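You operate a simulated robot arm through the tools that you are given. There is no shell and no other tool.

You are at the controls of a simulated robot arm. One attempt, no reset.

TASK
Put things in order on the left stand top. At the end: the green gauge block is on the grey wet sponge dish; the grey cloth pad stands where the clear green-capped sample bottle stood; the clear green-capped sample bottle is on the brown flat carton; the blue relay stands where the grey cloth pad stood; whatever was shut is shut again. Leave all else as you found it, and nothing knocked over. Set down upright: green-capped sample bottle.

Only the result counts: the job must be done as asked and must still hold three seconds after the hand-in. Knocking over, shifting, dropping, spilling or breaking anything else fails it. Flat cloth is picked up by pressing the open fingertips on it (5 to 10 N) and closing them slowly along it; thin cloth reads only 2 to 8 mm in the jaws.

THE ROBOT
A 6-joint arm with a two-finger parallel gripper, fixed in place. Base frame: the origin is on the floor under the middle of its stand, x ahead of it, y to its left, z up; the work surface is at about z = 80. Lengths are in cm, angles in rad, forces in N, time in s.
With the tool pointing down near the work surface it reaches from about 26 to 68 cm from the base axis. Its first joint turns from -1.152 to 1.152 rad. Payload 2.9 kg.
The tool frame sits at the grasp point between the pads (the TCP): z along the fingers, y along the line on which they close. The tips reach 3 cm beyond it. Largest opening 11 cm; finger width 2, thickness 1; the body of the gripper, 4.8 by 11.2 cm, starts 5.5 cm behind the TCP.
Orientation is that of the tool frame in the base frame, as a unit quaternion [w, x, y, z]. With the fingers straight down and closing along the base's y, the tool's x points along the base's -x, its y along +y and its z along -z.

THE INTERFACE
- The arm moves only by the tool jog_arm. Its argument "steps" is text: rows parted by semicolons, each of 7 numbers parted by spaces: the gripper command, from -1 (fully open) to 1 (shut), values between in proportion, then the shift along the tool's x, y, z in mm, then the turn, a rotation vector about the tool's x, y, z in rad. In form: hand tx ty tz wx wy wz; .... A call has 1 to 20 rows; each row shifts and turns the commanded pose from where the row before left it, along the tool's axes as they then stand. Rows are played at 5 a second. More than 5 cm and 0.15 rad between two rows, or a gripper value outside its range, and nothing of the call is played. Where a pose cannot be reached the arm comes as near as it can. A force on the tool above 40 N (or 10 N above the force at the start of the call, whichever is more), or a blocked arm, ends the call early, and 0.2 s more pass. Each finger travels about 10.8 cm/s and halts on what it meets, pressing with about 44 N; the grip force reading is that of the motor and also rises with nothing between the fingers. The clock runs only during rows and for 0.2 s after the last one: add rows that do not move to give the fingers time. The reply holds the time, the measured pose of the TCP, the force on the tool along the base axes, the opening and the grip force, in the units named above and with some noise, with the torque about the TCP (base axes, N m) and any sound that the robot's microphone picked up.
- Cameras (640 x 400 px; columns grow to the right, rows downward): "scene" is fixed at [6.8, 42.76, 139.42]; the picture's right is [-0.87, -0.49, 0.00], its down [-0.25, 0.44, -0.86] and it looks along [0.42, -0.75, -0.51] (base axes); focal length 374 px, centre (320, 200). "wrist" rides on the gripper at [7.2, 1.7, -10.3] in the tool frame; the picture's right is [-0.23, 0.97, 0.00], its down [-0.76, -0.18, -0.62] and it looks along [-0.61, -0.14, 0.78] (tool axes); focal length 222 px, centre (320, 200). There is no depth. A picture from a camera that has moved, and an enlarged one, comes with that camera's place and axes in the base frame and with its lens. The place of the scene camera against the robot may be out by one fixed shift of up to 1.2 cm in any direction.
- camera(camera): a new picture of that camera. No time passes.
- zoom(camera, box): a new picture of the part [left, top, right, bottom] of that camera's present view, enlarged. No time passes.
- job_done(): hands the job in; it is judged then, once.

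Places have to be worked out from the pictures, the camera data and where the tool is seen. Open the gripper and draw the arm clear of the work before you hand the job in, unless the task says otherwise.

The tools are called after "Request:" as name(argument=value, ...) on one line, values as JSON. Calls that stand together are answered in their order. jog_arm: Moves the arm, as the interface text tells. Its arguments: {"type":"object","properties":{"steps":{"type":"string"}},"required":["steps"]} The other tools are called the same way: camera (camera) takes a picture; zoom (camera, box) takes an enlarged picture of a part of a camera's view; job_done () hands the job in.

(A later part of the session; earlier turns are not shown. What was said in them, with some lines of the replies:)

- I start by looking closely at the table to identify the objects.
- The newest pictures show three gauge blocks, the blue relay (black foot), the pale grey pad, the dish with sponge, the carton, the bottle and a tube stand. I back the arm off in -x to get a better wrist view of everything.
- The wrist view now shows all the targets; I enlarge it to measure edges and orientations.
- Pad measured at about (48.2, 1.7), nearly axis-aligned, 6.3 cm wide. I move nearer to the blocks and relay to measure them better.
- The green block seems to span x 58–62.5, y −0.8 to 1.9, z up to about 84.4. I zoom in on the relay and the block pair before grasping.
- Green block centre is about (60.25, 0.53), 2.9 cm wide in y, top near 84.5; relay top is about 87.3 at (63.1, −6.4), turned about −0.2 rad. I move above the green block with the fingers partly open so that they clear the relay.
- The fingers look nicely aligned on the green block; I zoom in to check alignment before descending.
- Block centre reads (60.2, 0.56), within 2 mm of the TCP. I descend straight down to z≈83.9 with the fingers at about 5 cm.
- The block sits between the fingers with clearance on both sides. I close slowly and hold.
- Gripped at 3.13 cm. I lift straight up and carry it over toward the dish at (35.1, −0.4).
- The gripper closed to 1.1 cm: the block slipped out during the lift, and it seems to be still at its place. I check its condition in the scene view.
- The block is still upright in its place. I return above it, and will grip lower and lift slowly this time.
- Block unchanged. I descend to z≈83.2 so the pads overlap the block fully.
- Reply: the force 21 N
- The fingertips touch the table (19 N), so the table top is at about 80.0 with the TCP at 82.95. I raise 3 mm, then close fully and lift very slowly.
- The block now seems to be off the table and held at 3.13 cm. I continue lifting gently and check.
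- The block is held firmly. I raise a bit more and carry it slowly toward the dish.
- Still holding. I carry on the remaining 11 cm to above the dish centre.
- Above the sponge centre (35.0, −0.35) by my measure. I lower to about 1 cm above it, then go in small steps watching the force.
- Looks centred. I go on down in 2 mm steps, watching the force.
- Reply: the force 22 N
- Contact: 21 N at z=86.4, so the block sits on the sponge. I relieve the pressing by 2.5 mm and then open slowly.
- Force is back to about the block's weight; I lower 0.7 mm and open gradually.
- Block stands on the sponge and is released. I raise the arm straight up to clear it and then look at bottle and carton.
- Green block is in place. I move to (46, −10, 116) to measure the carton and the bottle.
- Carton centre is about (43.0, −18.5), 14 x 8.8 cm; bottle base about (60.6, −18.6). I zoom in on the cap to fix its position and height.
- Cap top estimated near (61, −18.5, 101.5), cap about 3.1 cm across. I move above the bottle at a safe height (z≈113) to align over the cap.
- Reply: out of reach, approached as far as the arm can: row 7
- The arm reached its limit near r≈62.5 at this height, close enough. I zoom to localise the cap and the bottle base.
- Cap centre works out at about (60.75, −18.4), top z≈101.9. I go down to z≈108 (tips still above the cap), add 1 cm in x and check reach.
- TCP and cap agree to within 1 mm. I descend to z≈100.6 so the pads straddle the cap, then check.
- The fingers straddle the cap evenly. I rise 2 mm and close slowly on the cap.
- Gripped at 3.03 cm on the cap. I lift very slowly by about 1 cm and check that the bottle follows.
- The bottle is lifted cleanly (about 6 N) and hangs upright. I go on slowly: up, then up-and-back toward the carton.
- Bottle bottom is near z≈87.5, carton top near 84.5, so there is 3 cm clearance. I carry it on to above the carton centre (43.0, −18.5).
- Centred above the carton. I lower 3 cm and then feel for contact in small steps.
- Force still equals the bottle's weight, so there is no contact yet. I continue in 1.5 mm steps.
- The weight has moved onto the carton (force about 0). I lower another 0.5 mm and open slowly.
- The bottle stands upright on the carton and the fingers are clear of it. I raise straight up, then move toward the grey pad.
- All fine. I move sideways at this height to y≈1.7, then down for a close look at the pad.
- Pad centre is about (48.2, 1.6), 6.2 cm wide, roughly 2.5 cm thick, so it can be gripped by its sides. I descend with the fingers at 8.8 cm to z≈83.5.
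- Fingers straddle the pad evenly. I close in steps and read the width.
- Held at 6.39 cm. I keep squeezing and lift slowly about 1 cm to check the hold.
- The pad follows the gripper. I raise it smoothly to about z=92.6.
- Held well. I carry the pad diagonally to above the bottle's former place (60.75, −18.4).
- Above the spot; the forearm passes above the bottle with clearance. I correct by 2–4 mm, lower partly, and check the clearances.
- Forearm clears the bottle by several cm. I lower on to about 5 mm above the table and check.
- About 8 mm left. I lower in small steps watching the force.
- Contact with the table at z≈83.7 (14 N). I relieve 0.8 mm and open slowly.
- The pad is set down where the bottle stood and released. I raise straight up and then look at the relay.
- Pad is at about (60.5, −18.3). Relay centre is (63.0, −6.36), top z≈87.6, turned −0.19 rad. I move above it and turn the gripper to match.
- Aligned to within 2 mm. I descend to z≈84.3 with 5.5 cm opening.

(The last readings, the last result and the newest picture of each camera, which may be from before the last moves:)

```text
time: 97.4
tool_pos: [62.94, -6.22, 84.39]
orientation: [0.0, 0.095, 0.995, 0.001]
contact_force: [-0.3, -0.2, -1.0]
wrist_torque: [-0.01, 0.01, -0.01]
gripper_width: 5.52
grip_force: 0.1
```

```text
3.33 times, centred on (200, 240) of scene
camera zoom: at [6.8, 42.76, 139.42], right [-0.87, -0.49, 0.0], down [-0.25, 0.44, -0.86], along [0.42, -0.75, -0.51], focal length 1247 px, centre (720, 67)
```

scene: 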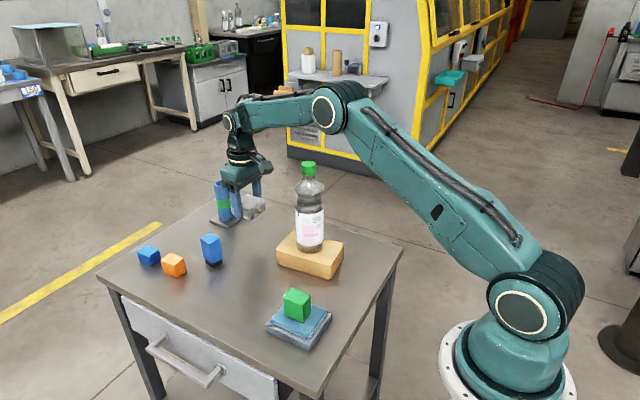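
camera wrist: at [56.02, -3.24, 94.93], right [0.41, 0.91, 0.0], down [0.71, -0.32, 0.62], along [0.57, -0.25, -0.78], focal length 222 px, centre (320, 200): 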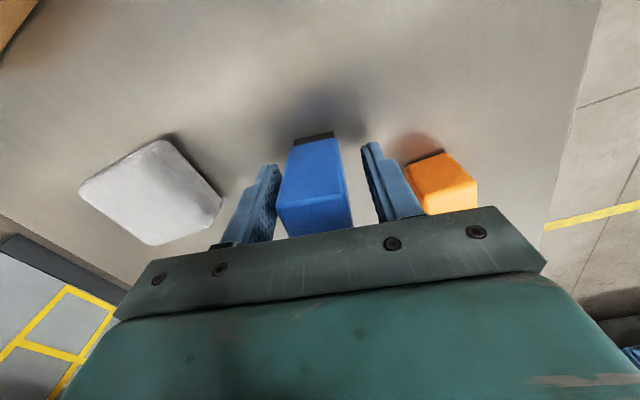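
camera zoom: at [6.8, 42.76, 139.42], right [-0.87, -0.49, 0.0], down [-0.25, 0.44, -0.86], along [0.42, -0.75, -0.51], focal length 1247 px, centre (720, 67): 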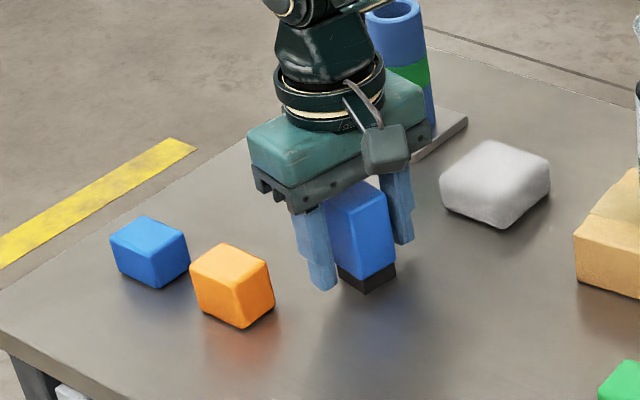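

The relay is between the fingers. I close slowly and hold.

Request:
jog_arm(steps="0.15 0 0 0 0 0 0; 0.25 0 0 0 0 0 0; 0.35 0 0 0 0 0 0; 0.42 0 0 0 0 0 0; 0.48 0 0 0 0 0 0; 0.55 0 0 0 0 0 0; 0.7 0 0 0 0 0 0; 1 0 0 0 0 0 0; 1 0 0 0 0 0 0; 1 0 0 0 0 0 0")

Request:
jog_arm(steps="1 0 0 -1 0 0 0; 1 0 0 -1.5 0 0 0; 1 0 0 -2 0 0 0; 1 0 0 -2 0 0 0; 1 0 0 -2 0 0 0; 1 0 0 -1.5 0 0 0; 1 0 0 0 0 0 0; 1 0 0 0 0 0 0")

Request:
zoom(camera="scene", box=[120, 180, 280, 300])

Request:
camera(camera="wrist")

```text
time: 99.6
tool_pos: [62.88, -6.34, 84.34]
orientation: [0.0, 0.095, 0.995, 0.0]
contact_force: [0.9, 0.4, 1.0]
wrist_torque: [0.0, -0.01, 0.01]
gripper_width: 3.14
grip_force: 43.9
```

```text
time: 101.4
tool_pos: [62.97, -6.37, 85.43]
orientation: [0.0, 0.094, 0.996, 0.0]
contact_force: [-0.2, -0.7, -0.8]
wrist_torque: [0.0, 0.02, 0.0]
gripper_width: 3.14
grip_force: 44.0
```

```text
3.33 times, centred on (200, 240) of scene
camera zoom: at [6.8, 42.76, 139.42], right [-0.87, -0.49, 0.0], down [-0.25, 0.44, -0.86], along [0.42, -0.75, -0.51], focal length 1247 px, centre (720, 67)
```

zoom: 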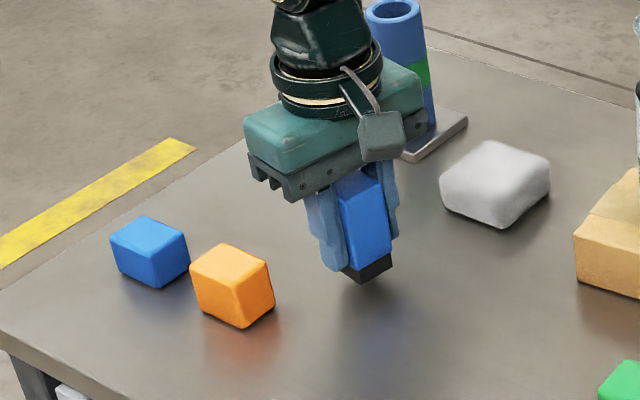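

```text
taken
camera wrist: at [56.02, -3.17, 95.95], right [0.41, 0.91, 0.0], down [0.71, -0.32, 0.62], along [0.57, -0.25, -0.78], focal length 222 px, centre (320, 200)
```

wrist: 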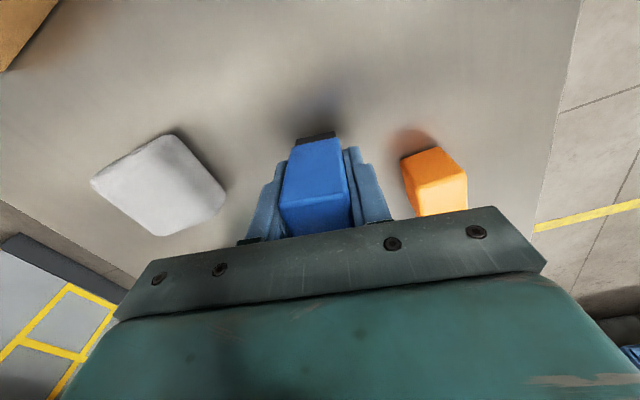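

The relay is lifted and upright. I raise it 6 cm more and carry it to above the pad's former place (48.2, 1.6).

Request:
jog_arm(steps="1 0 0 -3 0 0 0; 1 0 0 -5 0 0 0; 1 0 0 -7 0 0 0; 1 0 0 -8 0 0 0; 1 0 0 -8 0 0 0; 1 0 0 -8 0 0 0; 1 0 0 -8 0 0 0; 1 0 0 -6 0 0 0; 1 0 0 -4 0 0 0; 1 0 0 -2 0 0 0; 1 0 0 0 0 0 0")

Request:
jog_arm(steps="1 3.8 1.2 0 0 0 0; 1 7.6 2.4 0 0 0 0; 1 11.4 3.6 0 0 0 0; 1 13.4 4.2 0 0 0 0; 1 13.4 4.2 0 0 0 0; 1 13.4 4.2 0 0 0 0; 1 13.4 4.2 0 0 0 0; 1 13.4 4.2 0 0 0 0; 1 13.4 4.2 0 0 0 0; 1 13.4 4.2 0 0 0 0; 1 13.4 4.2 0 0 0 0; 1 11.4 3.6 0 0 0 0; 1 7.6 2.4 0 0 0 0; 1 5.7 1.8 0 0 0 0; 1 3.8 1.2 0 0 0 0; 1 0 0 0 0 0 0; 1 0 0 0 0 0 0")

Request:
camera(camera="scene")

Request:
camera(camera="wrist")

```text
time: 103.8
tool_pos: [62.88, -6.22, 91.37]
orientation: [0.0, 0.095, 0.996, 0.0]
contact_force: [-0.7, 0.4, -0.1]
wrist_torque: [-0.01, 0.0, 0.02]
gripper_width: 3.13
grip_force: 43.8
```

```text
time: 107.4
tool_pos: [48.33, 1.71, 91.33]
orientation: [0.0, 0.096, 0.995, 0.0]
contact_force: [1.0, -0.4, -0.3]
wrist_torque: [0.03, -0.01, 0.03]
gripper_width: 3.14
grip_force: 44.2
```

```text
taken
```

scene: 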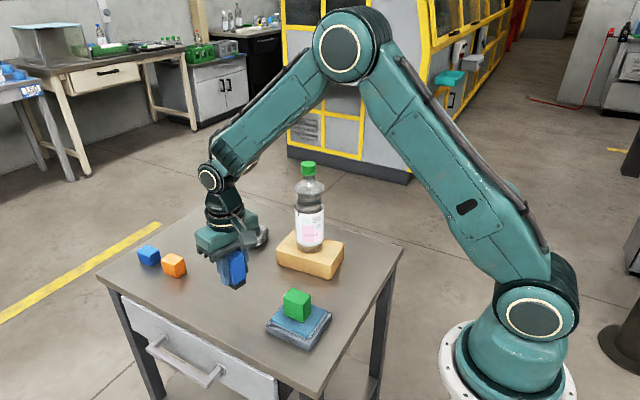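

```text
taken
camera wrist: at [41.44, 4.79, 101.72], right [0.41, 0.91, 0.0], down [0.71, -0.32, 0.62], along [0.57, -0.25, -0.78], focal length 222 px, centre (320, 200)
```

wrist: 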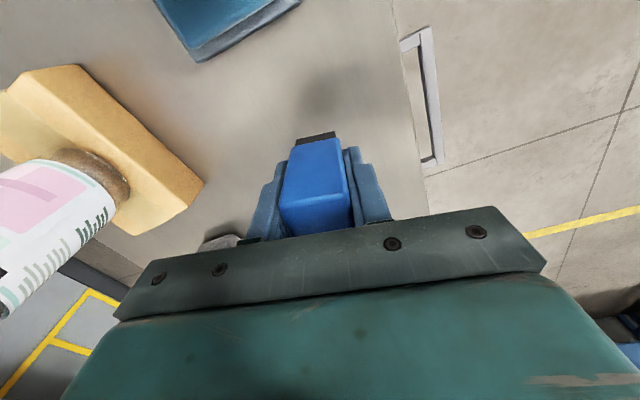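

Above the target spot (48.3, 1.7). I trim 1 mm, lower to about 5 mm above the table, and then feel for contact.

Request:
jog_arm(steps="1 1.1 -1.2 3 0 0 0; 1 0 0 6 0 0 0; 1 0 0 8 0 0 0; 1 0 0 10 0 0 0; 1 0 0 10 0 0 0; 1 0 0 10 0 0 0; 1 0 0 8 0 0 0; 1 0 0 5 0 0 0; 1 0 0 3 0 0 0; 1 0 0 0 0 0 0; 1 0 0 0 0 0 0")

Request:
zoom(camera="scene", box=[180, 220, 320, 340])

```text
time: 109.8
tool_pos: [48.12, 1.58, 84.94]
orientation: [0.001, 0.095, 0.995, 0.0]
contact_force: [-0.4, -0.4, -0.8]
wrist_torque: [0.03, -0.03, 0.01]
gripper_width: 3.12
grip_force: 44.2
```

```text
3.33 times, centred on (250, 280) of scene
camera zoom: at [6.8, 42.76, 139.42], right [-0.87, -0.49, 0.0], down [-0.25, 0.44, -0.86], along [0.42, -0.75, -0.51], focal length 1247 px, centre (553, -67)
```

zoom: 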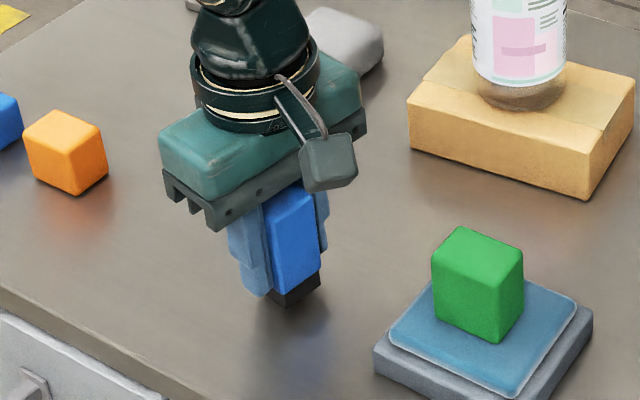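

Request:
jog_arm(steps="1 0 0 2 0 0 0; 1 0 0 2 0 0 0; 1 0 0 1 0 0 0; 1 0 0 0 0 0 0; 1 0 0 0 0 0 0")

```text
time: 111.0
tool_pos: [48.0, 1.61, 84.44]
orientation: [0.0, 0.094, 0.996, 0.0]
contact_force: [-0.1, 0.7, -0.7]
wrist_torque: [0.01, -0.01, -0.03]
gripper_width: 3.12
grip_force: 43.8
```

Nearly there (gripped height was 84.34). One millimetre more in small steps.

Request:
jog_arm(steps="1 0 0 0.7 0 0 0; 1 0 0 0.7 0 0 0; 1 0 0 0 0 0 0; 1 0 0 0 0 0 0")

```text
time: 112.0
tool_pos: [48.07, 1.52, 84.38]
orientation: [0.0, 0.096, 0.995, 0.0]
contact_force: [-1.2, -0.4, 3.7]
wrist_torque: [0.02, 0.08, 0.0]
gripper_width: 3.11
grip_force: 44.2
```

Light contact (3.7 N): the relay stands on the table. I open slowly.

Request:
jog_arm(steps="1 0 0 -0.2 0 0 0; 0.44 0 0 0 0 0 0; 0.42 0 0 0 0 0 0; 0.39 0 0 0 0 0 0; 0.35 0 0 0 0 0 0; 0.25 0 0 0 0 0 0; 0.1 0 0 0 0 0 0; 0 0 0 0 0 0 0; 0 0 0 0 0 0 0")

Request:
camera(camera="wrist")

Request:
zoom(camera="scene", box=[180, 220, 320, 340])

```text
time: 114.0
tool_pos: [48.06, 1.57, 84.34]
orientation: [0.0, 0.094, 0.996, 0.0]
contact_force: [-0.5, -1.6, -0.1]
wrist_torque: [0.0, 0.03, -0.03]
gripper_width: 5.51
grip_force: 0.1
```

```text
taken
camera wrist: at [41.25, 4.65, 94.93], right [0.41, 0.91, 0.0], down [0.71, -0.32, 0.62], along [0.57, -0.25, -0.78], focal length 222 px, centre (320, 200)
```

wrist: 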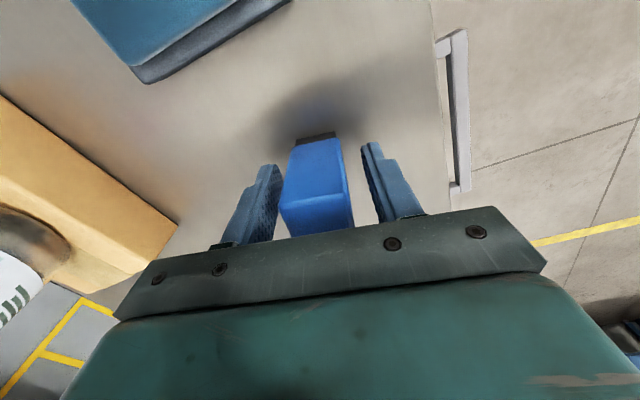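

```text
3.33 times, centred on (250, 280) of scene
camera zoom: at [6.8, 42.76, 139.42], right [-0.87, -0.49, 0.0], down [-0.25, 0.44, -0.86], along [0.42, -0.75, -0.51], focal length 1247 px, centre (553, -67)
```

zoom: 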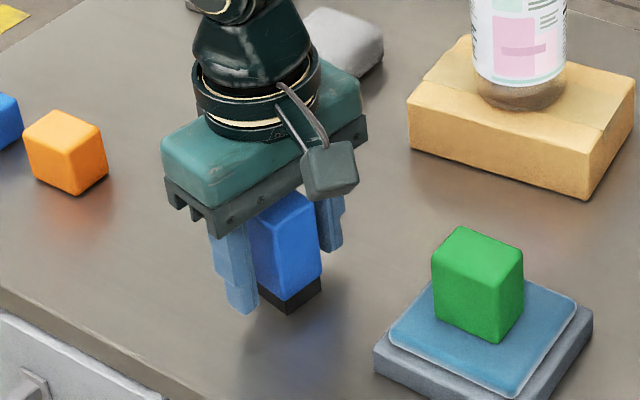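

Relay stands upright and is free. I raise straight up and retreat, then check the final scene.

Request:
jog_arm(steps="0 0 0 -4 0 0 0; 0 0 0 -10 0 0 0; 0 0 0 -20 0 0 0; 0 0 0 -30 0 0 0; 0 0 0 -40 0 0 0; 0 0 0 -45 0 0 0; 0 0 0 -45 0 0 0; 0 0 0 -45 0 0 0; -0.5 0 0 -30 0 0 0; -1 0 0 -10 0 0 0; -1 0 0 0 0 0 -0.095; -1 0 0 0 0 0 -0.095; -1 0 0 0 0 0 0; -1 0 0 0 0 0 0")

Request:
camera(camera="wrist")

Request:
camera(camera="scene")

Request:
zoom(camera="scene", box=[90, 150, 410, 400])

```text
time: 117.0
tool_pos: [48.31, 1.39, 112.29]
orientation: [0.0, -0.001, 1.0, 0.0]
contact_force: [0.3, -1.5, -0.2]
wrist_torque: [-0.03, -0.01, 0.02]
gripper_width: 11.02
grip_force: 0.0
```

```text
taken
camera wrist: at [40.87, 3.28, 122.86], right [0.23, 0.97, 0.0], down [0.76, -0.18, 0.62], along [0.61, -0.14, -0.78], focal length 222 px, centre (320, 200)
```

wrist: 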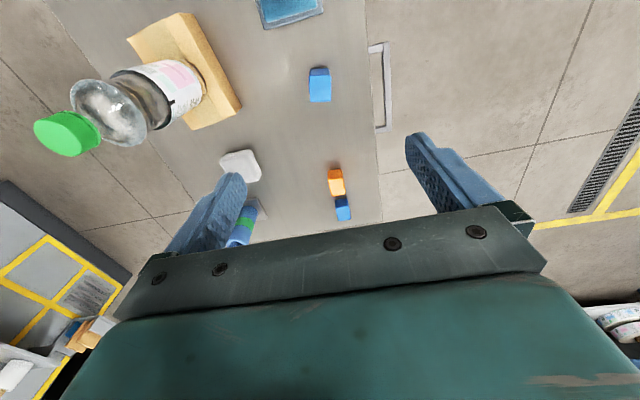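

```text
taken
```

scene: 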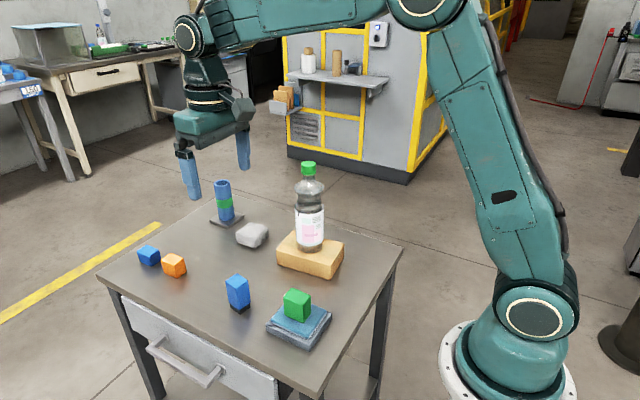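

```text
1.60 times, centred on (250, 275) of scene
camera zoom: at [6.8, 42.76, 139.42], right [-0.87, -0.49, 0.0], down [-0.25, 0.44, -0.86], along [0.42, -0.75, -0.51], focal length 598 px, centre (432, 80)
```

zoom: 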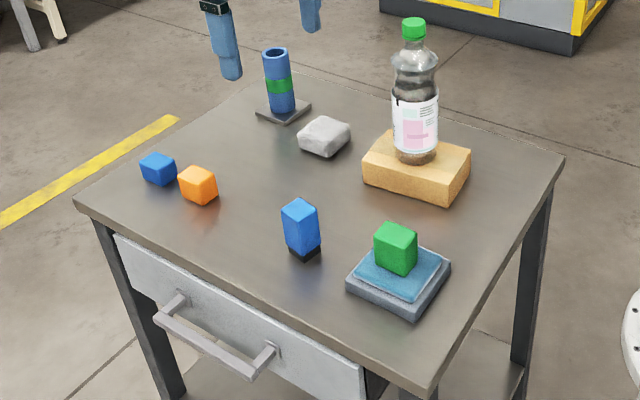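

The final view shows everything in place: the green block is on the sponge dish, the bottle stands upright on the carton, the pad is where the bottle stood and the relay where the pad stood. The drawer is still shut and the other items are untouched. The gripper is open and clear, so I wait one second to confirm nothing moves.

Request:
jog_arm(steps="-1 0 0 0 0 0 0; -1 0 0 0 0 0 0; -1 0 0 0 0 0 0; -1 0 0 0 0 0 0; -1 0 0 0 0 0 0")

Request:
zoom(camera="scene", box=[200, 140, 360, 360])

```text
time: 118.2
tool_pos: [48.14, 1.42, 112.37]
orientation: [-0.001, 0.0, 1.0, 0.0]
contact_force: [-0.3, -0.6, 0.7]
wrist_torque: [0.0, 0.03, 0.0]
gripper_width: 11.0
grip_force: 0.0
```

```text
1.82 times, centred on (280, 250) of scene
camera zoom: at [6.8, 42.76, 139.42], right [-0.87, -0.49, 0.0], down [-0.25, 0.44, -0.86], along [0.42, -0.75, -0.51], focal length 680 px, centre (393, 109)
```

zoom: 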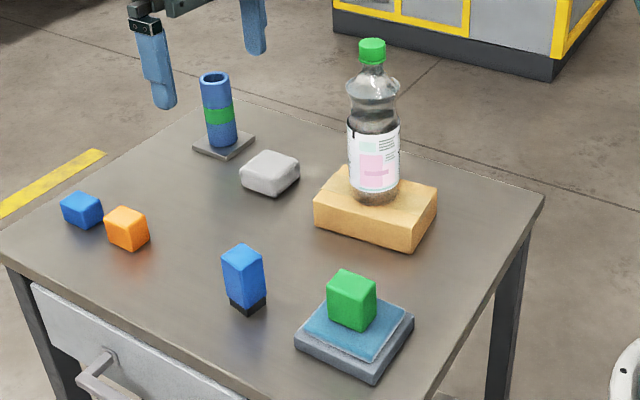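

Everything is stable, the gripper is open and the arm is clear. I hand the job in.

Request:
job_done()

```text
The job is handed in.
```

The rearrangement is finished and handed in; the handover gave no verdict back. In the last picture everything was standing still.

- **Green gauge block:** it sits on the sponge in the grey dish. It slipped out of the fingers on the first lift but stayed upright in its place, and the second, slower lift held.
- **Clear green-capped bottle:** it stands upright at about the centre of the brown carton.
- **Grey cloth pad:** it lies where the bottle stood, within about 3 mm by my measurement.
- **Blue relay:** it stands upright where the pad stood, within about 2 mm by my measurement.

The drawer was never opened, and I saw no change in the orange and blue blocks or the tube stand. The gripper is open and the arm is raised clear of the table.
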